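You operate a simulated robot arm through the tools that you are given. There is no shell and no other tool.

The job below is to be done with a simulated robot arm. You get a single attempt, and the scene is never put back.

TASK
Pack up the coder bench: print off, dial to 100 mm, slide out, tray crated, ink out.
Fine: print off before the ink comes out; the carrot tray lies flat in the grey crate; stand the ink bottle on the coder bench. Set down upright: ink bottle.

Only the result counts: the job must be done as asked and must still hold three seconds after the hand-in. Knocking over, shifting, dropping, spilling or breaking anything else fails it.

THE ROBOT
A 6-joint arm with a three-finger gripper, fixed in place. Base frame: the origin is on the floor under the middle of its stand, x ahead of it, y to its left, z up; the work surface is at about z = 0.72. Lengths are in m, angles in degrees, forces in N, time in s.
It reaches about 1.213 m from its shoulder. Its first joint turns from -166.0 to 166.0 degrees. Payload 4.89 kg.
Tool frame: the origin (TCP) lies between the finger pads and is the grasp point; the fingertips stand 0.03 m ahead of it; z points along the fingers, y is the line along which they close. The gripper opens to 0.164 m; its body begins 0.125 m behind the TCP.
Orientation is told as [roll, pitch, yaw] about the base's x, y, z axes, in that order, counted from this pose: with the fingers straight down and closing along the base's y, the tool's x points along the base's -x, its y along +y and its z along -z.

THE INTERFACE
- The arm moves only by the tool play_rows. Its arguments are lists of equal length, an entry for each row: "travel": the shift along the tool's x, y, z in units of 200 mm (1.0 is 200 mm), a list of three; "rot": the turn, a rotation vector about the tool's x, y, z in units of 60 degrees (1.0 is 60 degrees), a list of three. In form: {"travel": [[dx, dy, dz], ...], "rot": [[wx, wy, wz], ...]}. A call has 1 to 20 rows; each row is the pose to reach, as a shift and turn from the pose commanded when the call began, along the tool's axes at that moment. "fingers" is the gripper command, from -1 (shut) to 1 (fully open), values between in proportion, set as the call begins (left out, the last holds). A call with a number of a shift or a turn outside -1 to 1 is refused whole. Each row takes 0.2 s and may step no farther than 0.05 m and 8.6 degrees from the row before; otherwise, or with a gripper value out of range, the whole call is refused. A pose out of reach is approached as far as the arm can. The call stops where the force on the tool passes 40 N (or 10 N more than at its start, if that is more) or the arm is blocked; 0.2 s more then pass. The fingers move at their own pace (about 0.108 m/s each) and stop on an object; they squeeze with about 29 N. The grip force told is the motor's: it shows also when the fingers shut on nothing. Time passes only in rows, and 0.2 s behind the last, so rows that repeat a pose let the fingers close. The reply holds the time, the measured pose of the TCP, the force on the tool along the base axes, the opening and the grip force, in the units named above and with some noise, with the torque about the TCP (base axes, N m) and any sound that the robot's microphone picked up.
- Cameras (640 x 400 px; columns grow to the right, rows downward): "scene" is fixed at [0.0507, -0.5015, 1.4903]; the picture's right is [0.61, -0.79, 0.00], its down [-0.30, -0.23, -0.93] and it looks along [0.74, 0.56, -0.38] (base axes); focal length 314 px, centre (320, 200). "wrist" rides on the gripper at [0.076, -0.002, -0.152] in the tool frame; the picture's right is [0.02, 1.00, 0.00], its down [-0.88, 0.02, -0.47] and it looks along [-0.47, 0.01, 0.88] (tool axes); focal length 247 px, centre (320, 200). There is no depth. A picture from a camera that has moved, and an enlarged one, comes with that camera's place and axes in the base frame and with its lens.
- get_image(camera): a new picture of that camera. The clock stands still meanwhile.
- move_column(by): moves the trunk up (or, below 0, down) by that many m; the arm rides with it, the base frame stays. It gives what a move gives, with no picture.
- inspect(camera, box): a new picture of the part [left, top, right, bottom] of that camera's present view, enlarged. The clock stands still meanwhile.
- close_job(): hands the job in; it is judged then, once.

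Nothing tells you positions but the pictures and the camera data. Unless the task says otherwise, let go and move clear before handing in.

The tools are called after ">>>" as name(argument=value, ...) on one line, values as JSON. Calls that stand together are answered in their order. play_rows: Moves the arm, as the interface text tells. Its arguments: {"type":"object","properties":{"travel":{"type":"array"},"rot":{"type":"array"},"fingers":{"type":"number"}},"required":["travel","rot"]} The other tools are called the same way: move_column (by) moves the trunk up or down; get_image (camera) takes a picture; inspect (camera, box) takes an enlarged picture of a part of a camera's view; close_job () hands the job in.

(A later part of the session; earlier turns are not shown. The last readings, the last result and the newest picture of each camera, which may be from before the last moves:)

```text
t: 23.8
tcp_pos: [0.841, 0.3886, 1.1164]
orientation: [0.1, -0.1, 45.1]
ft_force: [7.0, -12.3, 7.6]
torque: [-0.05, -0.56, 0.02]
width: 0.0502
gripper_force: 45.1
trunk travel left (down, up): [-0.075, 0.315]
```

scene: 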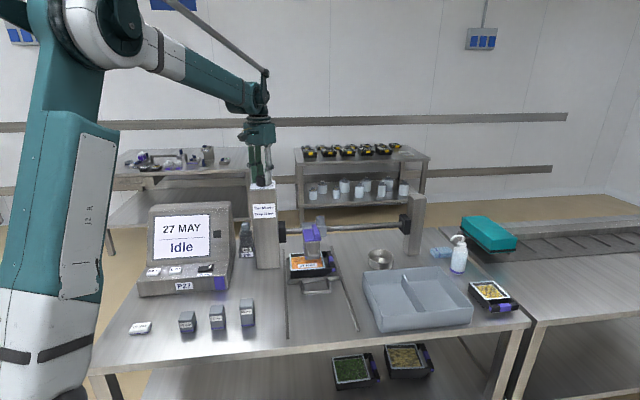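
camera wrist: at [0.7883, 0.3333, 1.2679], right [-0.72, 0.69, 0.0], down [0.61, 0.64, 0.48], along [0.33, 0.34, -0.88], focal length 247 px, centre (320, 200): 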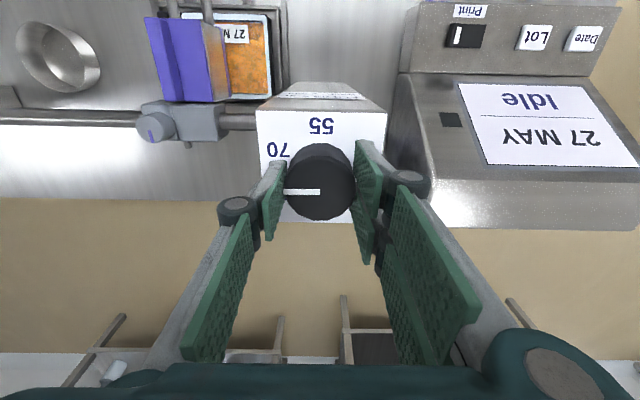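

The force halved. I ease a bit more and turn another 45°.

>>> play_rows(travel=[[0, -0.007, 0], [0, -0.007, 0], [0, -0.007, 0], [0, -0.007, 0], [0, -0.007, 0], [0, -0.007, 0], [0, -0.007, 0], [0, -0.007, 0], [0, -0.007, 0]], rot=[[0, 0, 0], [0, 0, -0.1], [0, 0, -0.2], [0, 0, -0.3], [0, 0, -0.4], [0, 0, -0.5], [0, 0, -0.6], [0, 0, -0.7], [0, 0, -0.75]])

>>> get_image(camera="wrist")

>>> get_image(camera="scene")

```text
t: 24.9
tcp_pos: [0.8413, 0.3885, 1.1176]
orientation: [0.1, 0.0, 65.3]
ft_force: [-10.1, 2.1, -1.5]
torque: [0.08, 0.59, 0.06]
width: 0.0508
gripper_force: 45.3
trunk travel left (down, up): [-0.075, 0.315]
stopped in row 5: the force on the tool passed its limit at 41 N (the readings are from after the stop); the commanded pose is now the measured one
```

```text
taken
camera wrist: at [0.8116, 0.3185, 1.2681], right [-0.92, 0.4, 0.0], down [0.35, 0.81, 0.47], along [0.19, 0.43, -0.88], focal length 247 px, centre (320, 200)
```

wrist: 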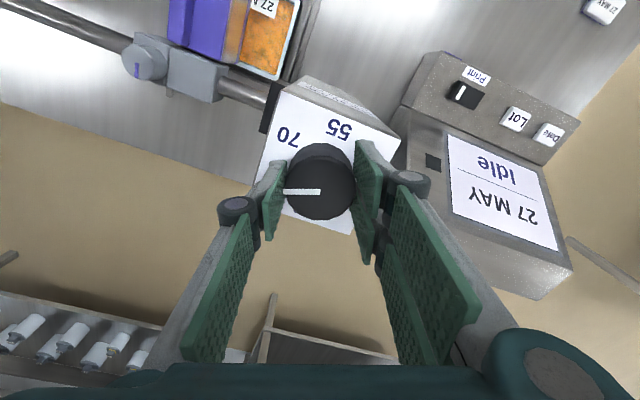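

```text
taken
```

scene: 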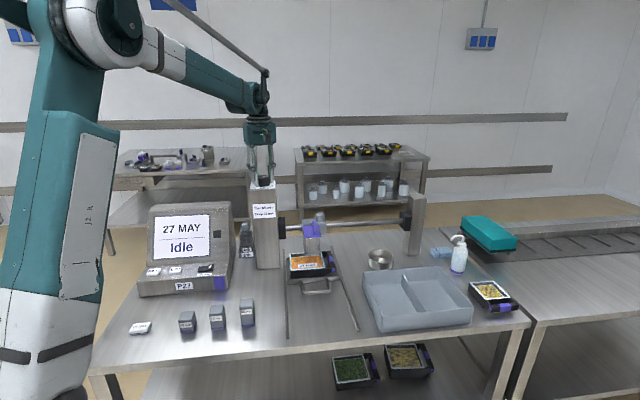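

The force tripped at 65° yaw (110° turned so far); the head on the rod is rising. I release to relax, then look at the centring before regripping.

>>> play_rows(travel=[[0, 0, 0], [0, 0, 0], [0, 0, 0], [0, 0, 0]], rot=[[0, 0, 0], [0, 0, 0], [0, 0, 0], [0, 0, 0]], fingers=0.0)

>>> inspect(camera="wrist", box=[220, 60, 420, 260])

```text
t: 25.9
tcp_pos: [0.8429, 0.3883, 1.1159]
orientation: [0.2, 0.0, 65.2]
ft_force: [-0.4, -0.5, -0.6]
torque: [-0.01, 0.02, 0.02]
width: 0.0819
gripper_force: 0.1
trunk travel left (down, up): [-0.075, 0.315]
```

```text
2.00 times, centred on (320, 160) of wrist
camera zoom: at [0.8124, 0.3181, 1.2677], right [-0.92, 0.4, 0.0], down [0.35, 0.81, 0.47], along [0.19, 0.43, -0.88], focal length 494 px, centre (320, 280)
```

zoom: 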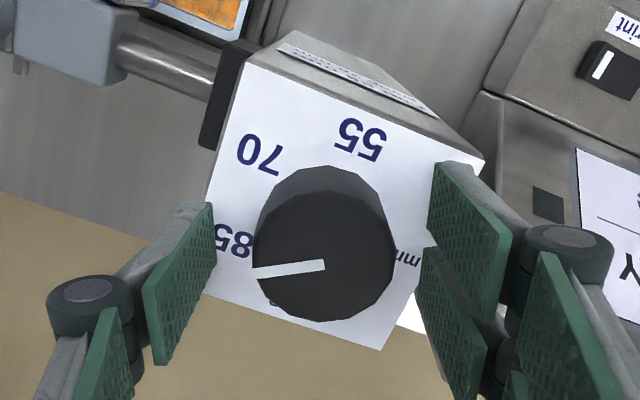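

The mark is now at about 85 and the knob is well centred under the hand. I regrip here and see the force, then turn on in smaller steps.

>>> play_rows(travel=[[0, 0.002, 0], [0, 0.002, 0], [0, 0.002, 0], [0, 0.002, 0]], rot=[[0, 0, 0], [0, 0, 0], [0, 0, 0], [0, 0, 0]], fingers=-1)

>>> play_rows(travel=[[0, 0, 0], [0, 0, 0], [0, 0, 0], [0, 0, 0], [0, 0, 0], [0, 0, 0]], rot=[[0, 0, -0.08], [0, 0, -0.16], [0, 0, -0.24], [0, 0, -0.32], [0, 0, -0.4], [0, 0, -0.4]])

>>> inspect(camera="wrist", box=[220, 60, 420, 260])

```text
t: 26.9
tcp_pos: [0.8403, 0.3899, 1.116]
orientation: [0.0, 0.0, 65.4]
ft_force: [-13.0, 5.3, -2.8]
torque: [0.26, 0.62, 0.0]
width: 0.0505
gripper_force: 45.2
trunk travel left (down, up): [-0.075, 0.315]
```

```text
t: 28.3
tcp_pos: [0.8419, 0.388, 1.1171]
orientation: [0.1, -0.1, 89.3]
ft_force: [-23.2, 10.3, -12.0]
torque: [0.06, 0.66, -0.05]
width: 0.0508
gripper_force: 45.2
trunk travel left (down, up): [-0.075, 0.315]
```

```text
2.00 times, centred on (320, 160) of wrist
camera zoom: at [0.8425, 0.3124, 1.2676], right [-1.0, -0.01, 0.0], down [-0.01, 0.88, 0.47], along [-0.01, 0.47, -0.88], focal length 494 px, centre (320, 280)
```

zoom: 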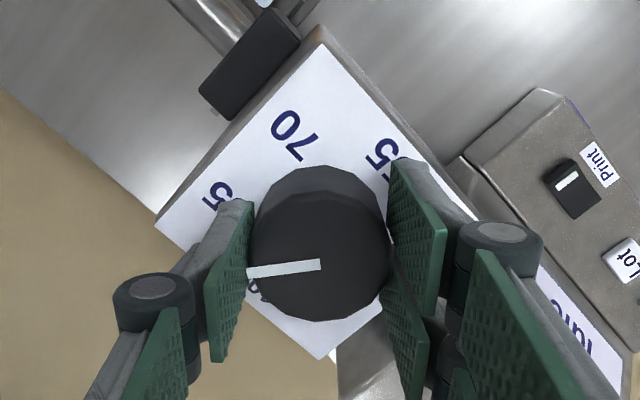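

At yaw 89° the side force points to +y of the hand; I ease that way 2 mm, then keep turning.

>>> play_rows(travel=[[-0.003, 0.006, 0], [-0.005, 0.011, 0]], rot=[[0, 0, 0], [0, 0, 0]])

>>> play_rows(travel=[[0, 0, 0], [0, 0, 0], [0, 0, 0], [0, 0, 0], [0, 0, 0], [0, 0, 0], [0, 0, 0]], rot=[[0, 0, -0.08], [0, 0, -0.16], [0, 0, -0.24], [0, 0, -0.32], [0, 0, -0.4], [0, 0, -0.48], [0, 0, -0.48]])

>>> inspect(camera="wrist", box=[220, 60, 420, 260])

```text
t: 28.9
tcp_pos: [0.842, 0.3885, 1.1166]
orientation: [0.0, -0.1, 89.2]
ft_force: [20.6, 10.6, 16.5]
torque: [-0.13, -0.52, 0.02]
width: 0.0506
gripper_force: 44.3
trunk travel left (down, up): [-0.075, 0.315]
```

```text
t: 29.3
tcp_pos: [0.8419, 0.3894, 1.1162]
orientation: [-0.2, -0.2, 92.5]
ft_force: [5.4, 1.2, 3.7]
torque: [0.0, -0.24, 0.03]
width: 0.0508
gripper_force: 44.9
trunk travel left (down, up): [-0.075, 0.315]
stopped in row 1: the force on the tool passed its limit at 43 N (the readings are from after the stop); the commanded pose is now the measured one
```

```text
2.00 times, centred on (320, 160) of wrist
camera zoom: at [0.846, 0.3125, 1.2676], right [-1.0, -0.07, 0.0], down [-0.06, 0.88, 0.47], along [-0.03, 0.47, -0.88], focal length 494 px, centre (320, 280)
```

zoom: 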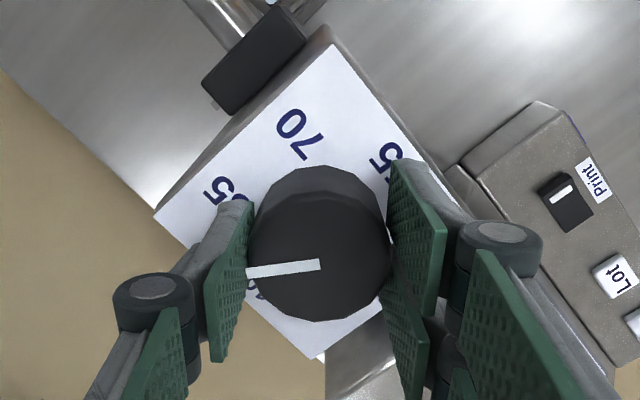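

The hand is stiff, about 20 N per mm, so my shift overshot; the stop has reset the pose with little force. I continue turning from here.

>>> play_rows(travel=[[0, 0, 0], [0, 0, 0], [0, 0, 0], [0, 0, 0], [0, 0, 0], [0, 0, 0]], rot=[[0, 0, -0.05], [0, 0, -0.1], [0, 0, -0.15], [0, 0, -0.2], [0, 0, -0.25], [0, 0, -0.3]])

>>> inspect(camera="wrist", box=[220, 60, 420, 260])

```text
t: 30.4
tcp_pos: [0.8413, 0.3903, 1.1167]
orientation: [-0.3, 0.0, 105.0]
ft_force: [3.1, -0.6, 6.3]
torque: [-0.1, -0.19, 0.0]
width: 0.0507
gripper_force: 45.1
trunk travel left (down, up): [-0.075, 0.315]
stopped in row 5: the force on the tool passed its limit at 41 N (the readings are from after the stop); the commanded pose is now the measured one
```

```text
2.00 times, centred on (320, 160) of wrist
camera zoom: at [0.862, 0.3154, 1.2676], right [-0.96, -0.28, 0.0], down [-0.25, 0.85, 0.47], along [-0.13, 0.46, -0.88], focal length 494 px, centre (320, 280)
```

zoom: 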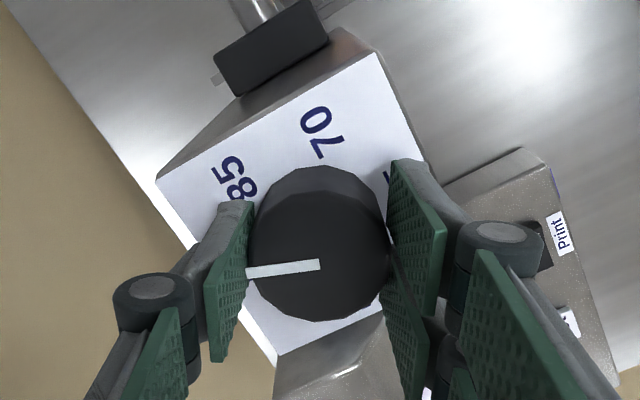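

Yaw 105° now with low residual force. I continue another step.

>>> play_rows(travel=[[0, 0, 0], [0, 0, 0], [0, 0, 0], [0, 0, 0]], rot=[[0, 0, -0.05], [0, 0, -0.1], [0, 0, -0.15], [0, 0, -0.2]])

>>> inspect(camera="wrist", box=[220, 60, 420, 260])

```text
t: 31.4
tcp_pos: [0.8419, 0.3884, 1.116]
orientation: [-0.2, -0.1, 117.0]
ft_force: [1.8, -10.4, -7.8]
torque: [0.01, -0.44, 0.02]
width: 0.0509
gripper_force: 45.0
trunk travel left (down, up): [-0.075, 0.315]
```

```text
2.00 times, centred on (320, 160) of wrist
camera zoom: at [0.8772, 0.3215, 1.2677], right [-0.88, -0.47, 0.0], down [-0.42, 0.78, 0.47], along [-0.22, 0.42, -0.88], focal length 494 px, centre (320, 280)
```

zoom: 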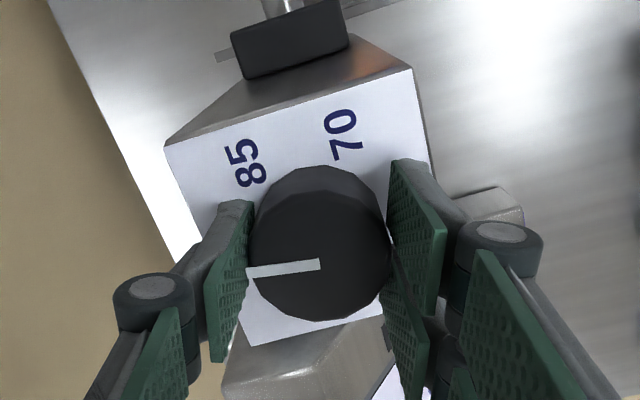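

Pointer is at about 33° of the needed 45°; I turn 12° more, then release and check.

>>> play_rows(travel=[[0, 0, 0], [0, 0, 0], [0, 0, 0], [0, 0, 0], [0, 0, 0]], rot=[[0, 0, -0.05], [0, 0, -0.1], [0, 0, -0.15], [0, 0, -0.2], [0, 0, -0.2]])

>>> play_rows(travel=[[0, 0, 0], [0, 0, 0], [0, 0, 0], [0, 0, 0]], rot=[[0, 0, 0], [0, 0, 0], [0, 0, 0], [0, 0, 0]], fingers=0.0)

>>> inspect(camera="wrist", box=[220, 60, 420, 260])

```text
t: 32.6
tcp_pos: [0.8396, 0.3903, 1.1149]
orientation: [-0.2, 0.0, 129.0]
ft_force: [13.1, 3.8, 10.9]
torque: [0.38, -0.24, -1.23]
width: 0.0509
gripper_force: 45.9
trunk travel left (down, up): [-0.075, 0.315]
```

```text
t: 33.6
tcp_pos: [0.8393, 0.3897, 1.1169]
orientation: [-0.2, -0.1, 129.1]
ft_force: [0.4, 1.0, -0.2]
torque: [0.0, -0.01, -0.01]
width: 0.0818
gripper_force: 0.1
trunk travel left (down, up): [-0.075, 0.315]
```

```text
2.00 times, centred on (320, 160) of wrist
camera zoom: at [0.8894, 0.3308, 1.2675], right [-0.76, -0.65, 0.0], down [-0.57, 0.67, 0.47], along [-0.3, 0.36, -0.88], focal length 494 px, centre (320, 280)
```

zoom: 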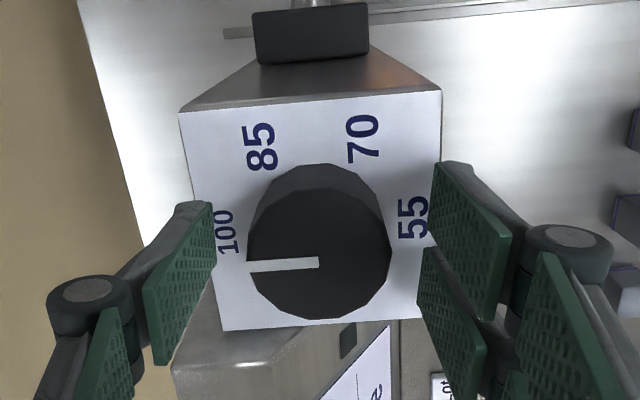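

The mark now points straight at 100, and the torque at the end suggests the dial's end stop. I lift straight off and check from the scene camera.

>>> play_rows(travel=[[0, 0, -0.1], [0, 0, -0.3], [0, 0, -0.5], [0, 0, -0.7]], rot=[[0, 0, 0], [0, 0, 0], [0, 0, 0], [0, 0, 0]], fingers=0.25)

>>> inspect(camera="scene", box=[240, 165, 300, 205])

>>> inspect(camera="scene", box=[240, 170, 400, 300])

>>> get_image(camera="wrist")

```text
t: 34.6
tcp_pos: [0.842, 0.3889, 1.2532]
orientation: [-0.2, 0.1, 129.0]
ft_force: [0.8, 0.4, 0.1]
torque: [-0.08, 0.08, 0.02]
width: 0.1022
gripper_force: 0.1
trunk travel left (down, up): [-0.075, 0.315]
```

```text
10.00 times, centred on (270, 185) of scene
camera zoom: at [0.0507, -0.5015, 1.4903], right [0.61, -0.79, 0.0], down [-0.3, -0.23, -0.93], along [0.74, 0.56, -0.38], focal length 3136 px, centre (820, 350)
```

zoom: 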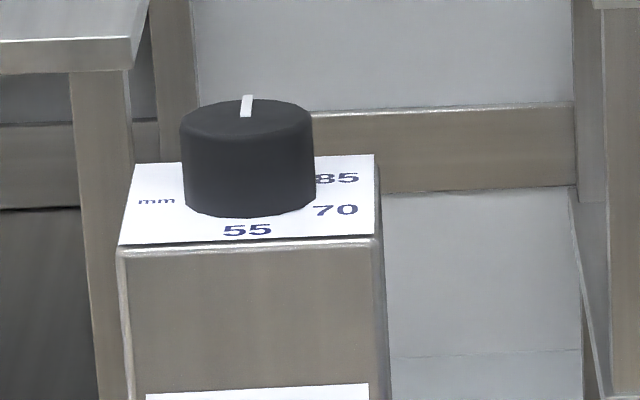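

```text
3.08 times, centred on (320, 235) of scene
camera zoom: at [0.0507, -0.5015, 1.4903], right [0.61, -0.79, 0.0], down [-0.3, -0.23, -0.93], along [0.74, 0.56, -0.38], focal length 965 px, centre (320, 92)
```

zoom: 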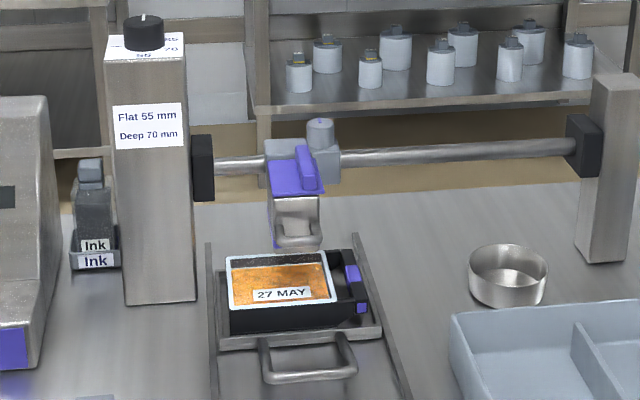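

```text
taken
camera wrist: at [0.8917, 0.3302, 1.4049], right [-0.76, -0.65, 0.0], down [-0.57, 0.67, 0.47], along [-0.3, 0.36, -0.88], focal length 247 px, centre (320, 200)
```

wrist: 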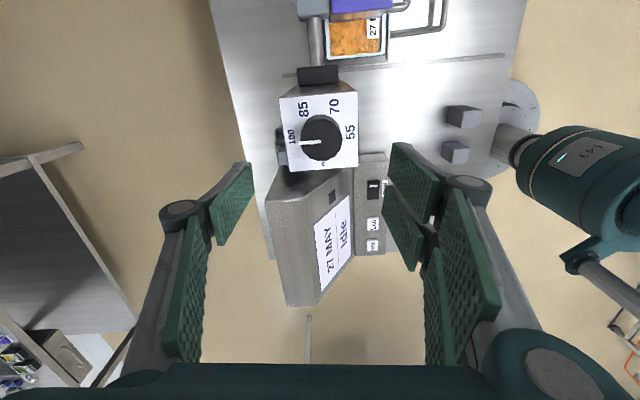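

The head has risen and the mark points to 100. A closer look to confirm the dial's angle before moving on.

>>> inspect(camera="wrist", box=[260, 80, 380, 190])

```text
3.64 times, centred on (320, 135) of wrist
camera zoom: at [0.8917, 0.3302, 1.4049], right [-0.76, -0.65, 0.0], down [-0.57, 0.67, 0.47], along [-0.3, 0.36, -0.88], focal length 898 px, centre (320, 436)
```

zoom: 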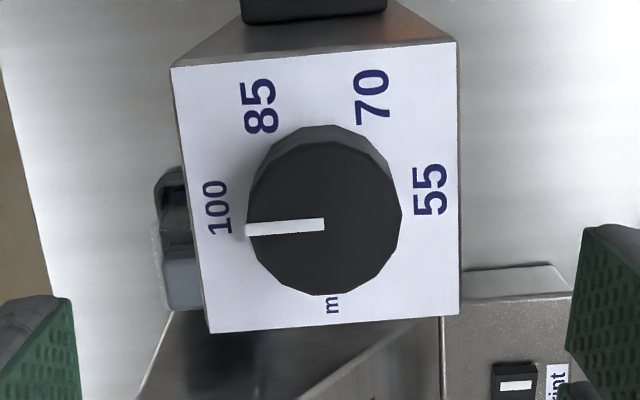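

Dial is aligned with 100 within about a degree. Next is the slide: I carry the hand high over to the front of the slide handle, turning to yaw 135° so that the fingers will close front-to-back.

>>> play_rows(travel=[[0.16, 0.118, 0], [0.32, 0.236, 0], [0.48, 0.354, 0], [0.64, 0.472, 0], [0.808, 0.59, 0]], rot=[[0, 0, -0.02], [0, 0, -0.04], [0, 0, -0.06], [0, 0, -0.08], [0, 0, -0.1]])

>>> play_rows(travel=[[0.15, 0.14, 0], [0.3, 0.28, 0], [0.45, 0.42, 0], [0.6, 0.56, 0], [0.76, 0.71, 0], [0.76, 0.71, 0.2], [0.76, 0.71, 0.4], [0.76, 0.71, 0.6], [0.76, 0.71, 0.765]], rot=[[0, 0, 0], [0, 0, 0], [0, 0, 0], [0, 0, 0], [0, 0, 0], [0, 0, 0], [0, 0, 0], [0, 0, 0], [0, 0, 0]])

>>> get_image(camera="wrist")

>>> get_image(camera="scene")

```text
t: 35.8
tcp_pos: [0.8519, 0.1864, 1.2534]
orientation: [-0.3, 0.1, 134.9]
ft_force: [-0.2, 2.1, -1.5]
torque: [-0.26, 0.0, 0.02]
width: 0.1022
gripper_force: 0.0
trunk travel left (down, up): [-0.075, 0.315]
```

```text
t: 37.8
tcp_pos: [0.8577, -0.0191, 1.1028]
orientation: [-0.2, 0.1, 135.0]
ft_force: [-0.6, 0.0, 0.3]
torque: [0.03, -0.1, -0.01]
width: 0.1026
gripper_force: 0.1
trunk travel left (down, up): [-0.075, 0.315]
```

```text
taken
camera wrist: at [0.9119, -0.0728, 1.2536], right [-0.69, -0.72, 0.0], down [-0.64, 0.61, 0.47], along [-0.34, 0.33, -0.88], focal length 247 px, centre (320, 200)
```

wrist: 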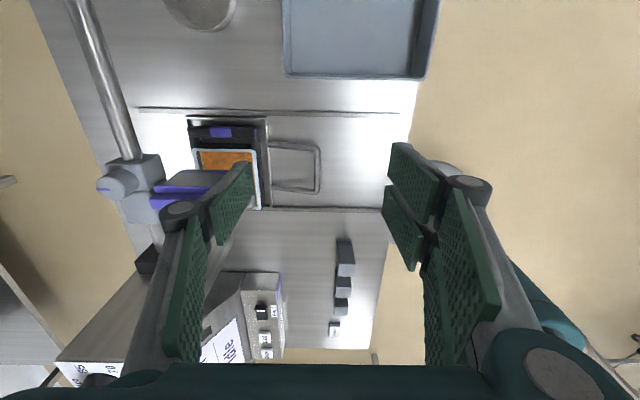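

```text
taken
```

scene: 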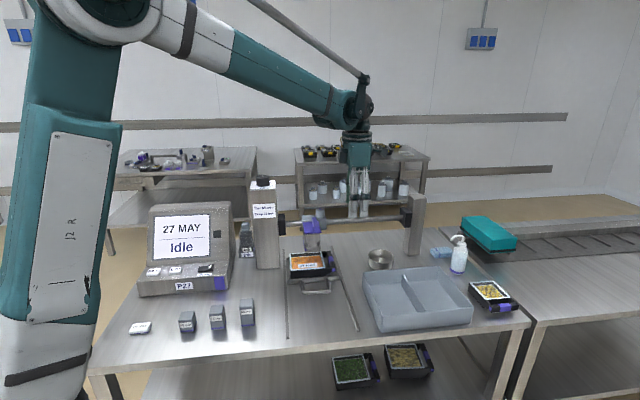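

Clear view of the slide: the handle's front bar is near (0.773, 0.067), and the rails run about 0.17 m further to the front. I zoom in on the handle, tray and crate.

>>> inspect(camera="wrist", box=[170, 90, 410, 230])

>>> inspect(camera="scene", box=[280, 240, 350, 300])

>>> inspect(camera="scene", box=[440, 260, 530, 330])

>>> inspect(camera="wrist", box=[250, 0, 470, 110])

```text
2.67 times, centred on (290, 160) of wrist
camera zoom: at [0.9119, -0.0728, 1.2536], right [-0.69, -0.72, 0.0], down [-0.64, 0.61, 0.47], along [-0.34, 0.33, -0.88], focal length 659 px, centre (400, 307)
```

zoom: 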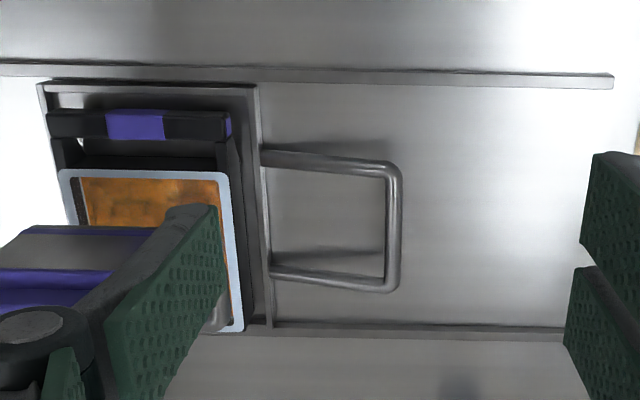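

```text
6.67 times, centred on (315, 270) of scene
camera zoom: at [0.0507, -0.5015, 1.4903], right [0.61, -0.79, 0.0], down [-0.3, -0.23, -0.93], along [0.74, 0.56, -0.38], focal length 2091 px, centre (353, -267)
```

zoom: 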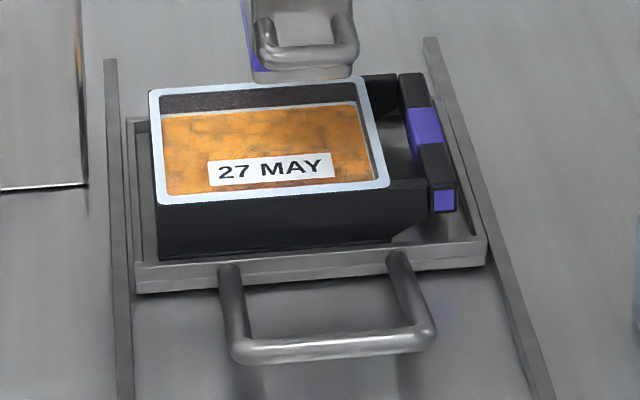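

```text
5.71 times, centred on (485, 295) of scene
camera zoom: at [0.0507, -0.5015, 1.4903], right [0.61, -0.79, 0.0], down [-0.3, -0.23, -0.93], along [0.74, 0.56, -0.38], focal length 1792 px, centre (-623, -343)
```

zoom: 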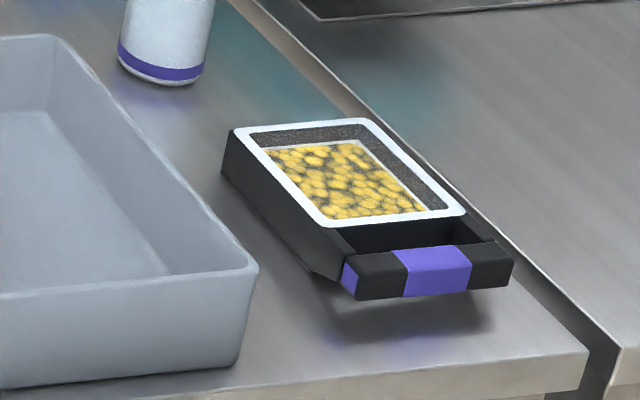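

```text
2.91 times, centred on (360, 55) of wrist
camera zoom: at [0.9119, -0.0728, 1.2536], right [-0.69, -0.72, 0.0], down [-0.64, 0.61, 0.47], along [-0.34, 0.33, -0.88], focal length 718 px, centre (204, 622)
```

zoom: 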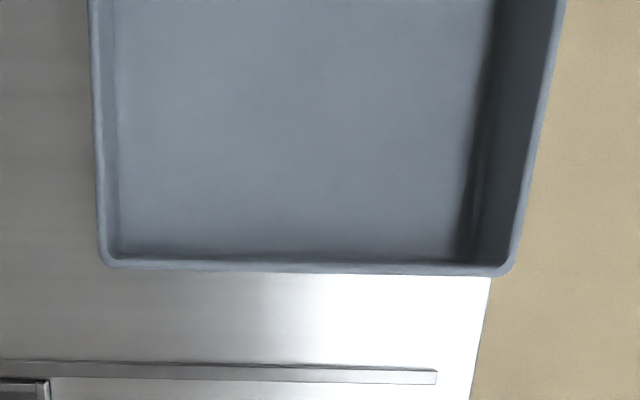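

The tray has a cross-bar handle with a purple band on its right end, and the crate has compartments; I'll measure the crate later. First the slide: go above the handle bar with a narrower opening.

>>> play_rows(travel=[[-0.1, -0.001, 0.166], [-0.2, -0.003, 0.333], [-0.3, -0.004, 0.5], [-0.4, -0.006, 0.666], [-0.5, -0.007, 0.833], [-0.6, -0.0085, 1.0]], rot=[[0, 0, 0], [0, 0, 0], [0, 0, 0], [0, 0, 0], [0, 0, 0], [0, 0, 0]], fingers=-0.1)

>>> get_image(camera="wrist")

>>> inspect(camera="scene", box=[260, 200, 380, 310])

```text
t: 39.2
tcp_pos: [0.7744, 0.0665, 0.9048]
orientation: [-0.1, 0.2, 135.0]
ft_force: [-0.8, 0.2, -0.3]
torque: [0.08, -0.05, 0.01]
width: 0.0736
gripper_force: 0.1
trunk travel left (down, up): [-0.075, 0.315]
```

```text
taken
camera wrist: at [0.8289, 0.0141, 1.0558], right [-0.69, -0.72, 0.0], down [-0.64, 0.61, 0.47], along [-0.34, 0.33, -0.88], focal length 247 px, centre (320, 200)
```

wrist: 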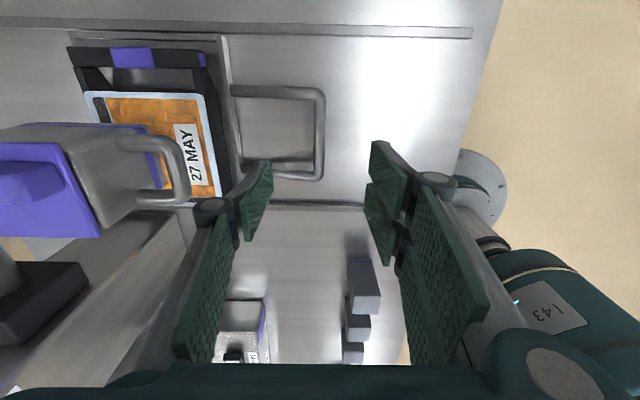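

```text
3.64 times, centred on (320, 255) of scene
camera zoom: at [0.0507, -0.5015, 1.4903], right [0.61, -0.79, 0.0], down [-0.3, -0.23, -0.93], along [0.74, 0.56, -0.38], focal length 1141 px, centre (320, 0)
```

zoom: 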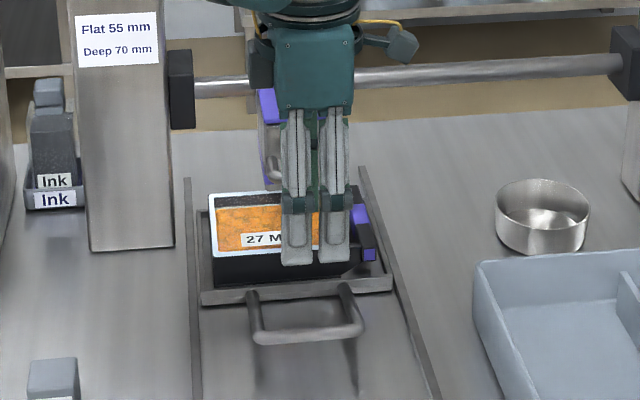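

The hand is centred over the front bar. I descend with one finger inside the loop and two in front of it.

>>> play_rows(travel=[[0, -0.0075, 0.15], [0, -0.0075, 0.3], [0, -0.0075, 0.45], [0, -0.0075, 0.6], [0, -0.0075, 0.66], [0, -0.0075, 0.71]], rot=[[0, 0, 0], [0, 0, 0], [0, 0, 0], [0, 0, 0], [0, 0, 0], [0, 0, 0]])

>>> get_image(camera="wrist")

>>> inspect(camera="scene", box=[260, 220, 380, 320])

```text
t: 40.6
tcp_pos: [0.7733, 0.0696, 0.7598]
orientation: [-0.2, 0.1, 135.1]
ft_force: [-0.7, -0.5, 0.4]
torque: [-0.02, -0.05, 0.01]
width: 0.0737
gripper_force: 0.1
trunk travel left (down, up): [-0.075, 0.315]
```

```text
taken
camera wrist: at [0.8289, 0.0154, 0.9117], right [-0.69, -0.72, 0.0], down [-0.64, 0.61, 0.47], along [-0.34, 0.33, -0.88], focal length 247 px, centre (320, 200)
```

wrist: 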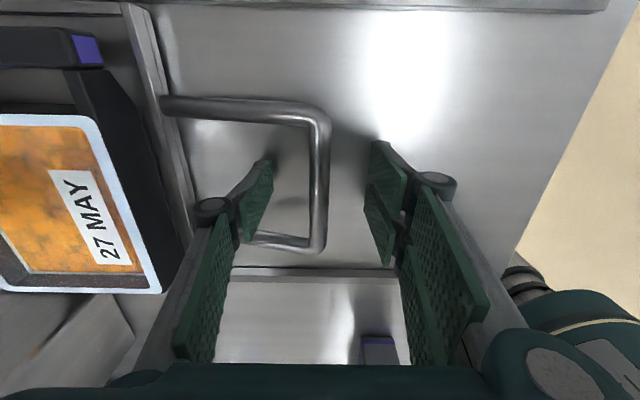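

```text
4.00 times, centred on (320, 270) of scene
camera zoom: at [0.0507, -0.5015, 1.4903], right [0.61, -0.79, 0.0], down [-0.3, -0.23, -0.93], along [0.74, 0.56, -0.38], focal length 1255 px, centre (320, -80)
```

zoom: 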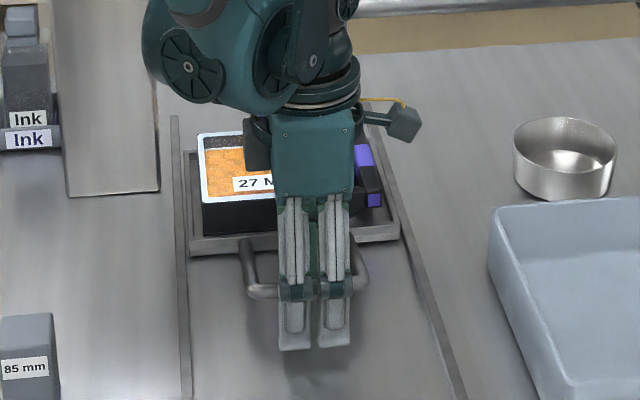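

The bar lies between the fingers. I close on it.

>>> play_rows(travel=[[0, 0, 0], [0, 0, 0], [0, 0, 0], [0, 0, 0]], rot=[[0, 0, 0], [0, 0, 0], [0, 0, 0], [0, 0, 0]], fingers=-1)

>>> get_image(camera="wrist")

```text
t: 41.6
tcp_pos: [0.7736, 0.069, 0.7593]
orientation: [-0.1, 0.1, 135.0]
ft_force: [-1.4, 0.7, -3.3]
torque: [-0.11, -0.09, 1.35]
width: 0.0124
gripper_force: 45.2
trunk travel left (down, up): [-0.075, 0.315]
```

```text
taken
camera wrist: at [0.829, 0.0155, 0.9116], right [-0.69, -0.72, 0.0], down [-0.64, 0.61, 0.47], along [-0.34, 0.33, -0.88], focal length 247 px, centre (320, 200)
```

wrist: 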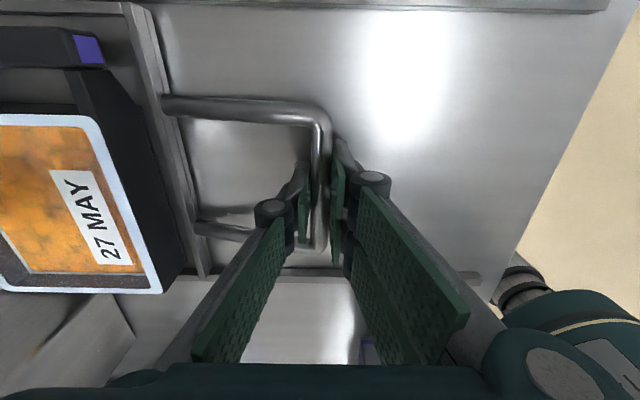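

The bar is held. I pull the slide towards the bench front (tool +y) in short steps.

>>> play_rows(travel=[[0, 0.05, 0], [0, 0.1, 0], [0, 0.17, 0], [0, 0.25, 0]], rot=[[0, 0, 0], [0, 0, 0], [0, 0, 0], [0, 0, 0]])

>>> get_image(camera="wrist")

```text
t: 42.6
tcp_pos: [0.7407, 0.0328, 0.7607]
orientation: [-0.2, 0.0, 135.0]
ft_force: [-21.6, 22.0, -17.8]
torque: [0.02, 0.03, 1.17]
width: 0.0126
gripper_force: 44.8
trunk travel left (down, up): [-0.075, 0.315]
```

```text
taken
camera wrist: at [0.795, -0.0196, 0.9119], right [-0.69, -0.72, 0.0], down [-0.64, 0.61, 0.47], along [-0.34, 0.33, -0.88], focal length 247 px, centre (320, 200)
```

wrist: 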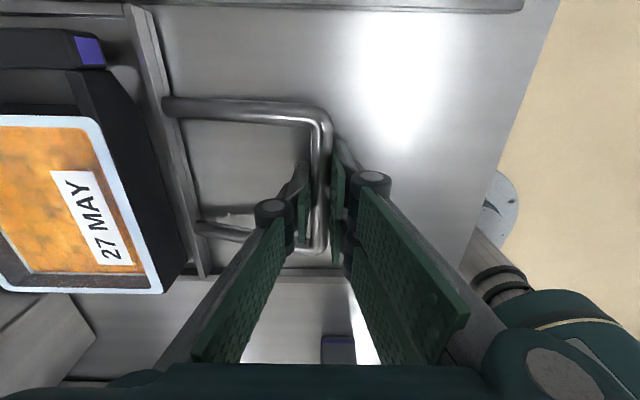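

The slide runs; a side force shows the rails lean about 1.7° from my pull line. I add that correction and continue.

>>> play_rows(travel=[[-0.008, 0.0, 0.003], [-0.009, 0.05, 0.003], [-0.0105, 0.1, 0.003], [-0.0125, 0.17, 0.003], [-0.0145, 0.25, 0.003]], rot=[[0, 0, 0], [0, 0, 0], [0, 0, 0], [0, 0, 0], [0, 0, 0]])

>>> get_image(camera="scene")

```text
t: 43.8
tcp_pos: [0.7046, -0.0005, 0.7603]
orientation: [-0.2, 0.2, 134.9]
ft_force: [24.7, -24.4, 5.7]
torque: [-0.1, -0.05, 1.97]
width: 0.013
gripper_force: 44.6
trunk travel left (down, up): [-0.075, 0.315]
```

```text
taken
```

scene: 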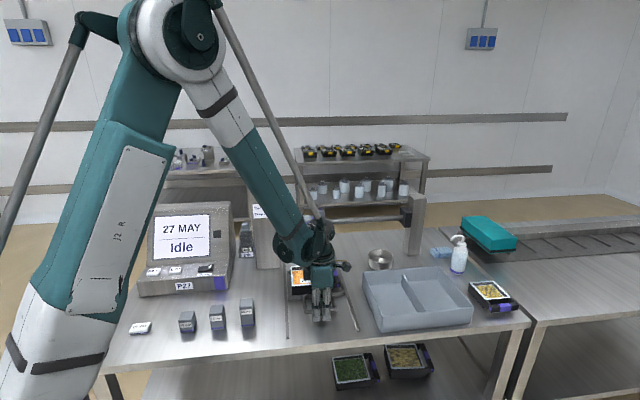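

Over-corrected a little; I ease it back by 1 mm and pull on with the better slope.

>>> play_rows(travel=[[0.005, 0.0, 0], [0.004, 0.05, 0], [0.003, 0.1, 0], [0.002, 0.17, 0], [0.0005, 0.25, 0]], rot=[[0, 0, 0], [0, 0, 0], [0, 0, 0], [0, 0, 0], [0, 0, 0]])

>>> get_image(camera="wrist")

```text
t: 45.0
tcp_pos: [0.6667, -0.0358, 0.7589]
orientation: [-0.2, 0.1, 135.0]
ft_force: [17.9, -16.8, 24.7]
torque: [-0.06, -0.01, 1.25]
width: 0.0126
gripper_force: 45.2
trunk travel left (down, up): [-0.075, 0.315]
```

```text
taken
camera wrist: at [0.7215, -0.0891, 0.9105], right [-0.69, -0.72, 0.0], down [-0.64, 0.61, 0.47], along [-0.34, 0.33, -0.88], focal length 247 px, centre (320, 200)
```

wrist: 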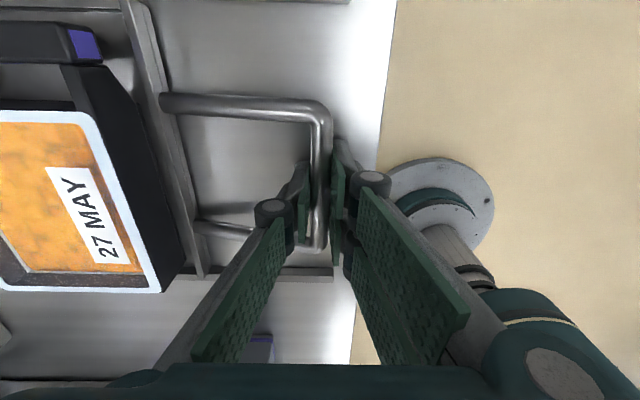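

The slide is out 0.15 m so far and still running. I relieve the small forces and pull further.

>>> play_rows(travel=[[0.0035, 0.0, -0.005], [0.003, 0.05, -0.005], [0.002, 0.1, -0.005], [0.001, 0.15, -0.005], [0.0, 0.2, -0.005]], rot=[[0, 0, 0], [0, 0, 0], [0, 0, 0], [0, 0, 0], [0, 0, 0]])

>>> get_image(camera="wrist")

>>> get_image(camera="scene")

```text
t: 46.2
tcp_pos: [0.6413, -0.0626, 0.7599]
orientation: [-0.2, -0.1, 135.0]
ft_force: [-7.4, 7.4, -33.3]
torque: [-0.18, -0.17, 1.13]
width: 0.0125
gripper_force: 45.3
trunk travel left (down, up): [-0.075, 0.315]
```

```text
taken
camera wrist: at [0.6963, -0.1149, 0.9117], right [-0.69, -0.72, 0.0], down [-0.64, 0.61, 0.47], along [-0.34, 0.33, -0.88], focal length 247 px, centre (320, 200)
```

wrist: 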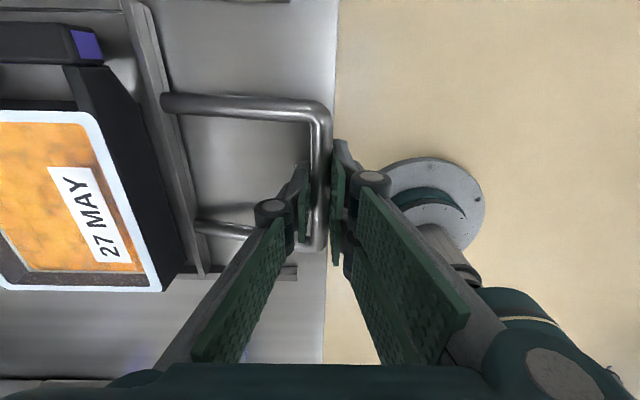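

```text
taken
```

scene: 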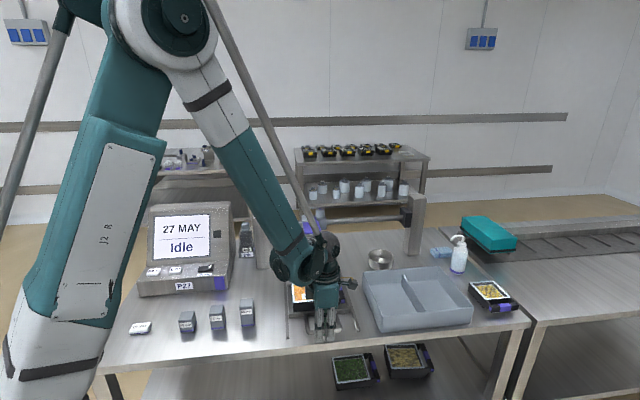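

0.187 m out so far. I correct the height by half a millimetre and pull gently on to find the end stop.

>>> play_rows(travel=[[0.0, 0.0, 0.003], [0.0, 0.03, 0.003], [-0.001, 0.06, 0.003], [-0.0015, 0.09, 0.003], [-0.002, 0.12, 0.003]], rot=[[0, 0, 0], [0, 0, 0], [0, 0, 0], [0, 0, 0], [0, 0, 0]])

>>> get_image(camera="wrist")

```text
t: 47.4
tcp_pos: [0.6226, -0.08, 0.7605]
orientation: [-0.3, 0.2, 134.8]
ft_force: [-4.1, 5.2, 12.3]
torque: [0.49, 0.57, 1.38]
width: 0.0125
gripper_force: 45.3
trunk travel left (down, up): [-0.075, 0.315]
```

```text
taken
camera wrist: at [0.6786, -0.1322, 0.9119], right [-0.69, -0.72, 0.0], down [-0.64, 0.61, 0.47], along [-0.34, 0.33, -0.88], focal length 247 px, centre (320, 200)
```

wrist: 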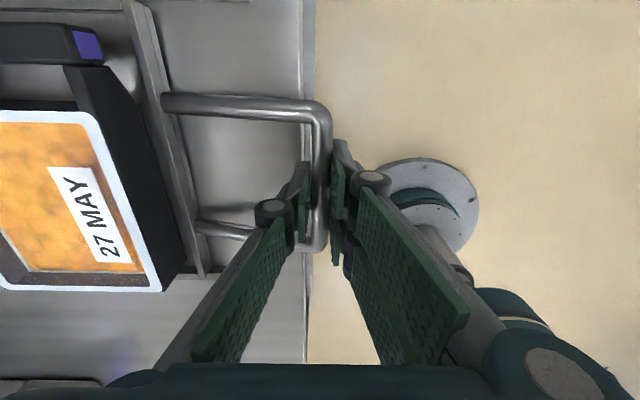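

0.21 m out; I keep pulling gently to feel for the stop.

>>> play_rows(travel=[[0.0, 0.03, 0], [-0.001, 0.06, 0], [-0.0015, 0.09, 0], [-0.002, 0.12, 0], [-0.002, 0.15, 0]], rot=[[0, 0, 0], [0, 0, 0], [0, 0, 0], [0, 0, 0], [0, 0, 0]])

>>> get_image(camera="wrist")

>>> inspect(camera="scene", box=[250, 220, 400, 360])

```text
t: 48.6
tcp_pos: [0.6014, -0.0998, 0.7597]
orientation: [-0.3, 0.2, 134.9]
ft_force: [7.8, -7.5, 32.5]
torque: [0.01, 0.01, 1.38]
width: 0.0123
gripper_force: 45.1
trunk travel left (down, up): [-0.075, 0.315]
```

```text
taken
camera wrist: at [0.6564, -0.1542, 0.9106], right [-0.69, -0.72, 0.0], down [-0.64, 0.61, 0.47], along [-0.34, 0.33, -0.88], focal length 247 px, centre (320, 200)
```

wrist: 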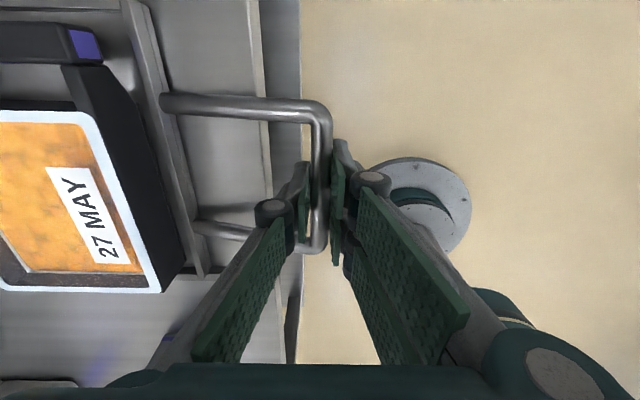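

```text
2.86 times, centred on (325, 290) of scene
camera zoom: at [0.0507, -0.5015, 1.4903], right [0.61, -0.79, 0.0], down [-0.3, -0.23, -0.93], along [0.74, 0.56, -0.38], focal length 896 px, centre (306, -57)
```

zoom: 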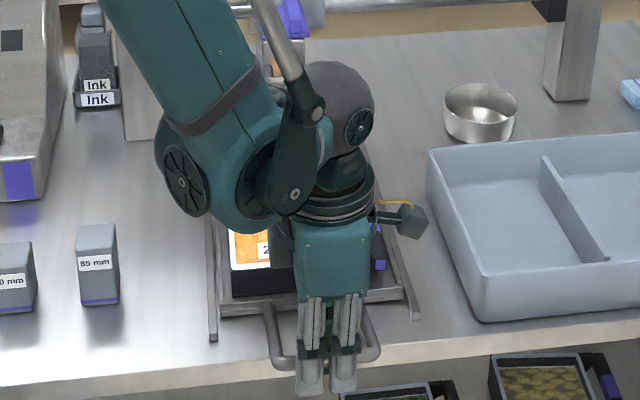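

0.24 m out; the plate front is still a few cm behind the rail ends. I relieve the height force and continue carefully.

>>> play_rows(travel=[[0.0015, 0.0, -0.005], [0.0015, 0.03, -0.005], [0.001, 0.06, -0.005], [0.0, 0.09, -0.005], [0.0, 0.12, -0.005]], rot=[[0, 0, 0], [0, 0, 0], [0, 0, 0], [0, 0, 0], [0, 0, 0]])

>>> inspect(camera="scene", box=[250, 220, 400, 360])

```text
t: 49.5
tcp_pos: [0.5959, -0.1067, 0.7587]
orientation: [-0.6, 0.0, 135.2]
ft_force: [8.6, 16.3, -29.1]
torque: [-0.29, -0.11, 0.97]
width: 0.0122
gripper_force: 44.9
trunk travel left (down, up): [-0.075, 0.315]
stopped in row 4: the force on the tool passed its limit at 58 N (the readings are from after the stop); the commanded pose is now the measured one
```

```text
2.86 times, centred on (325, 290) of scene
camera zoom: at [0.0507, -0.5015, 1.4903], right [0.61, -0.79, 0.0], down [-0.3, -0.23, -0.93], along [0.74, 0.56, -0.38], focal length 896 px, centre (306, -57)
```

zoom: 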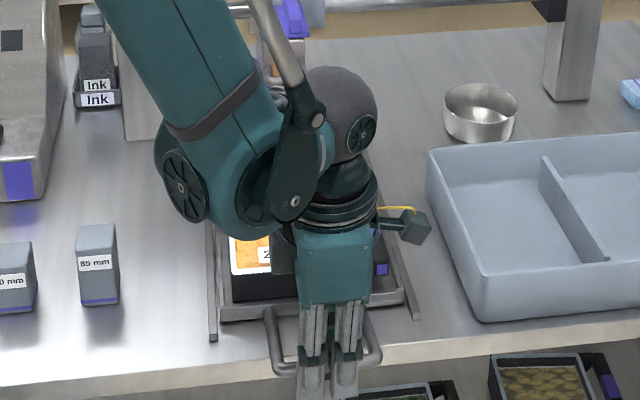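

A 58 N peak with a backward pull: the slide has met its end stop at 0.25 m of travel. I let go and rise clear.

>>> play_rows(travel=[[0, 0, 0], [0, 0, 0], [0, 0, 0], [0, 0, 0]], rot=[[0, 0, 0], [0, 0, 0], [0, 0, 0], [0, 0, 0]], fingers=-0.1)

>>> get_image(camera="wrist")

```text
t: 50.5
tcp_pos: [0.5955, -0.107, 0.7604]
orientation: [-0.6, 0.0, 135.1]
ft_force: [0.1, -0.7, 1.1]
torque: [0.02, -0.02, 0.0]
width: 0.0741
gripper_force: 0.1
trunk travel left (down, up): [-0.075, 0.315]
```

```text
taken
camera wrist: at [0.6497, -0.1612, 0.9115], right [-0.69, -0.72, -0.01], down [-0.64, 0.61, 0.47], along [-0.34, 0.33, -0.88], focal length 247 px, centre (320, 200)
```

wrist: 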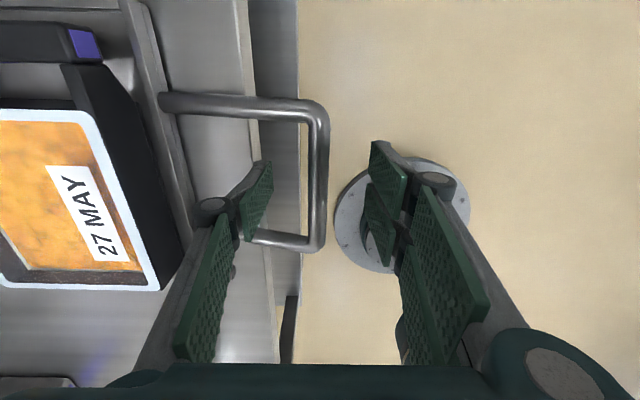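

Free of the handle. I go straight up 0.2 m and look at the tray and crate.

>>> play_rows(travel=[[0, 0, -0.1], [0, 0, -0.3], [0, 0, -0.5], [0, 0, -0.7], [0, 0, -0.9], [0, 0, -1.0]], rot=[[0.0, 0, 0], [0, 0, 0], [0, 0, 0], [0, 0, 0], [0, 0, 0], [0, 0, 0]])

>>> get_image(camera="wrist")

>>> inspect(camera="scene", box=[260, 240, 400, 350])

>>> inspect(camera="scene", box=[350, 240, 480, 340])

```text
t: 51.9
tcp_pos: [0.5937, -0.1084, 0.9626]
orientation: [-0.5, 0.1, 135.1]
ft_force: [-0.4, -0.1, -0.4]
torque: [0.04, 0.11, -0.01]
width: 0.0737
gripper_force: 0.1
trunk travel left (down, up): [-0.075, 0.315]
```

```text
taken
camera wrist: at [0.6484, -0.1615, 1.1138], right [-0.69, -0.72, -0.01], down [-0.64, 0.6, 0.47], along [-0.34, 0.33, -0.88], focal length 247 px, centre (320, 200)
```

wrist: 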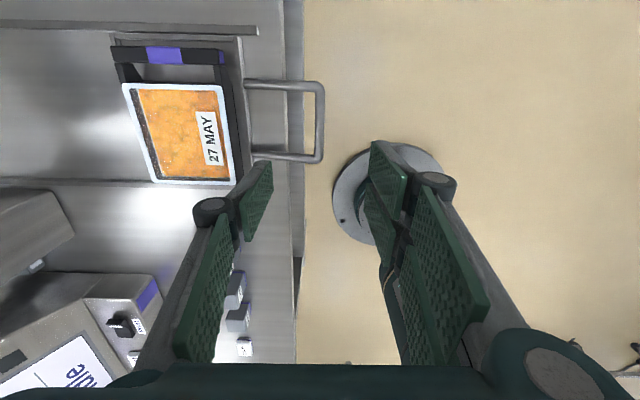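

```text
3.64 times, centred on (330, 295) of scene
camera zoom: at [0.0507, -0.5015, 1.4903], right [0.61, -0.79, 0.0], down [-0.3, -0.23, -0.93], along [0.74, 0.56, -0.38], focal length 1141 px, centre (284, -146)
```

zoom: 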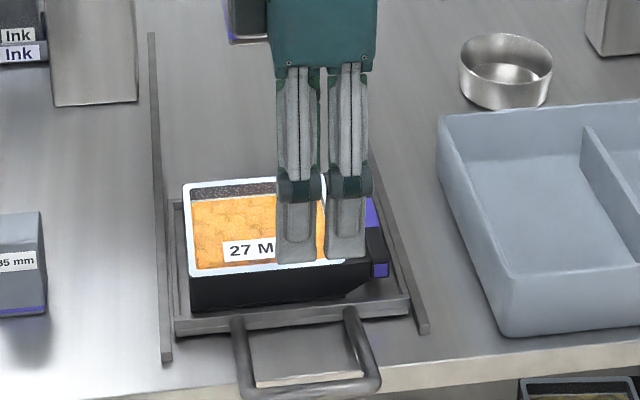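

```text
4.00 times, centred on (415, 290) of scene
camera zoom: at [0.0507, -0.5015, 1.4903], right [0.61, -0.79, 0.0], down [-0.3, -0.23, -0.93], along [0.74, 0.56, -0.38], focal length 1255 px, centre (-60, -160)
```

zoom: 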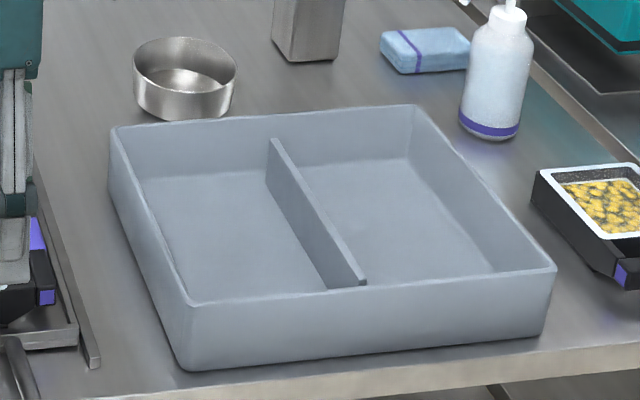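

The slide is fully out. The tray (about 0.124 × 0.176 m with its handle) must go lengthwise front-to-back into a crate compartment (about 0.14 × 0.22 m), so I plan to lift it by the handle bar; I move to look closely at the handle from above with yaw 45°.

>>> play_rows(travel=[[0.05, -0.03, 0.0], [0.1, -0.06, 0.0], [0.15, -0.09, 0], [0.2, -0.12, 0.0], [0.25, -0.15, 0.0], [0.3, -0.18, 0.0]], rot=[[0, 0, 0.125], [0, 0, 0.25], [0, 0, 0.375], [0, 0, 0.5], [0, 0, 0.625], [0, 0, 0.75]], fingers=-0.3)

>>> play_rows(travel=[[0, 0, 0], [0, 0, 0], [0, 0, 0], [0, 0, 0], [0, 0, 0], [0, 0, 0]], rot=[[0, 0, 0.125], [0, 0, 0.25], [0, 0, 0.375], [0, 0, 0.5], [0, 0, 0.625], [0, 0, 0.75]])

```text
t: 53.3
tcp_pos: [0.6612, -0.1256, 0.9604]
orientation: [-0.4, -0.5, 90.0]
ft_force: [-0.2, 0.0, 0.6]
torque: [-0.05, -0.04, 0.01]
width: 0.0572
gripper_force: 0.1
trunk travel left (down, up): [-0.075, 0.315]
```

```text
t: 54.7
tcp_pos: [0.6631, -0.1255, 0.9633]
orientation: [0.0, -0.5, 44.9]
ft_force: [-0.9, 0.6, -0.1]
torque: [0.0, 0.01, 0.0]
width: 0.0576
gripper_force: 0.1
trunk travel left (down, up): [-0.075, 0.315]
```

>>> play_rows(travel=[[-0.14, -0.042, 0.1], [-0.28, -0.084, 0.2], [-0.417, -0.127, 0.315]], rot=[[0, 0.003, 0], [0, 0.006, 0], [0, 0.0083, 0]])

>>> get_image(camera="wrist")

>>> inspect(camera="wrist", box=[220, 60, 420, 190])

```text
t: 55.5
tcp_pos: [0.7393, -0.0845, 0.8996]
orientation: [0.0, -0.2, 45.2]
ft_force: [-2.6, -0.7, 1.5]
torque: [0.07, -0.33, 0.0]
width: 0.0573
gripper_force: 0.0
trunk travel left (down, up): [-0.075, 0.315]
```

```text
taken
camera wrist: at [0.6863, -0.1392, 1.0507], right [-0.72, 0.69, 0.0], down [0.61, 0.64, 0.47], along [0.33, 0.34, -0.88], focal length 247 px, centre (320, 200)
```

wrist: 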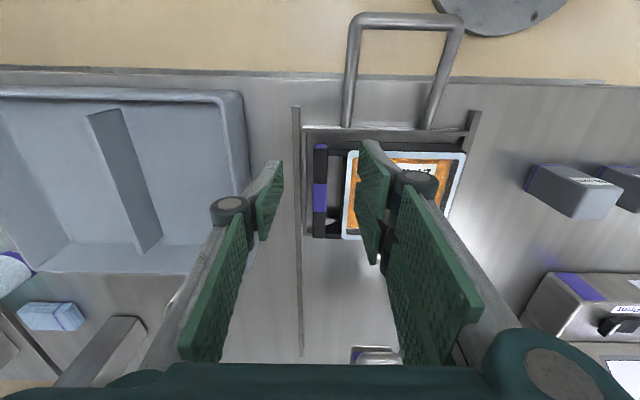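

```text
3.08 times, centred on (320, 125) of wrist
camera zoom: at [0.6863, -0.1392, 1.0507], right [-0.72, 0.69, 0.0], down [0.61, 0.64, 0.47], along [0.33, 0.34, -0.88], focal length 760 px, centre (320, 431)
```

zoom: 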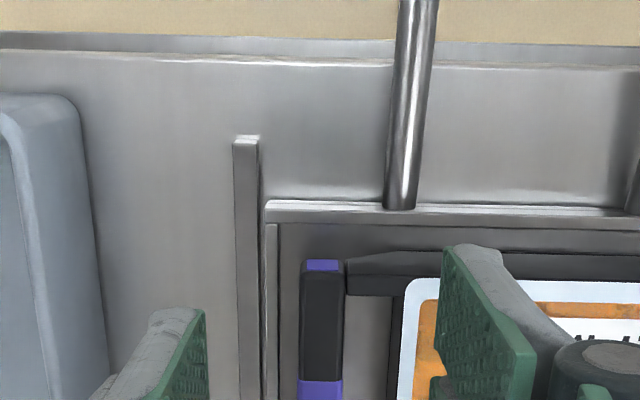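

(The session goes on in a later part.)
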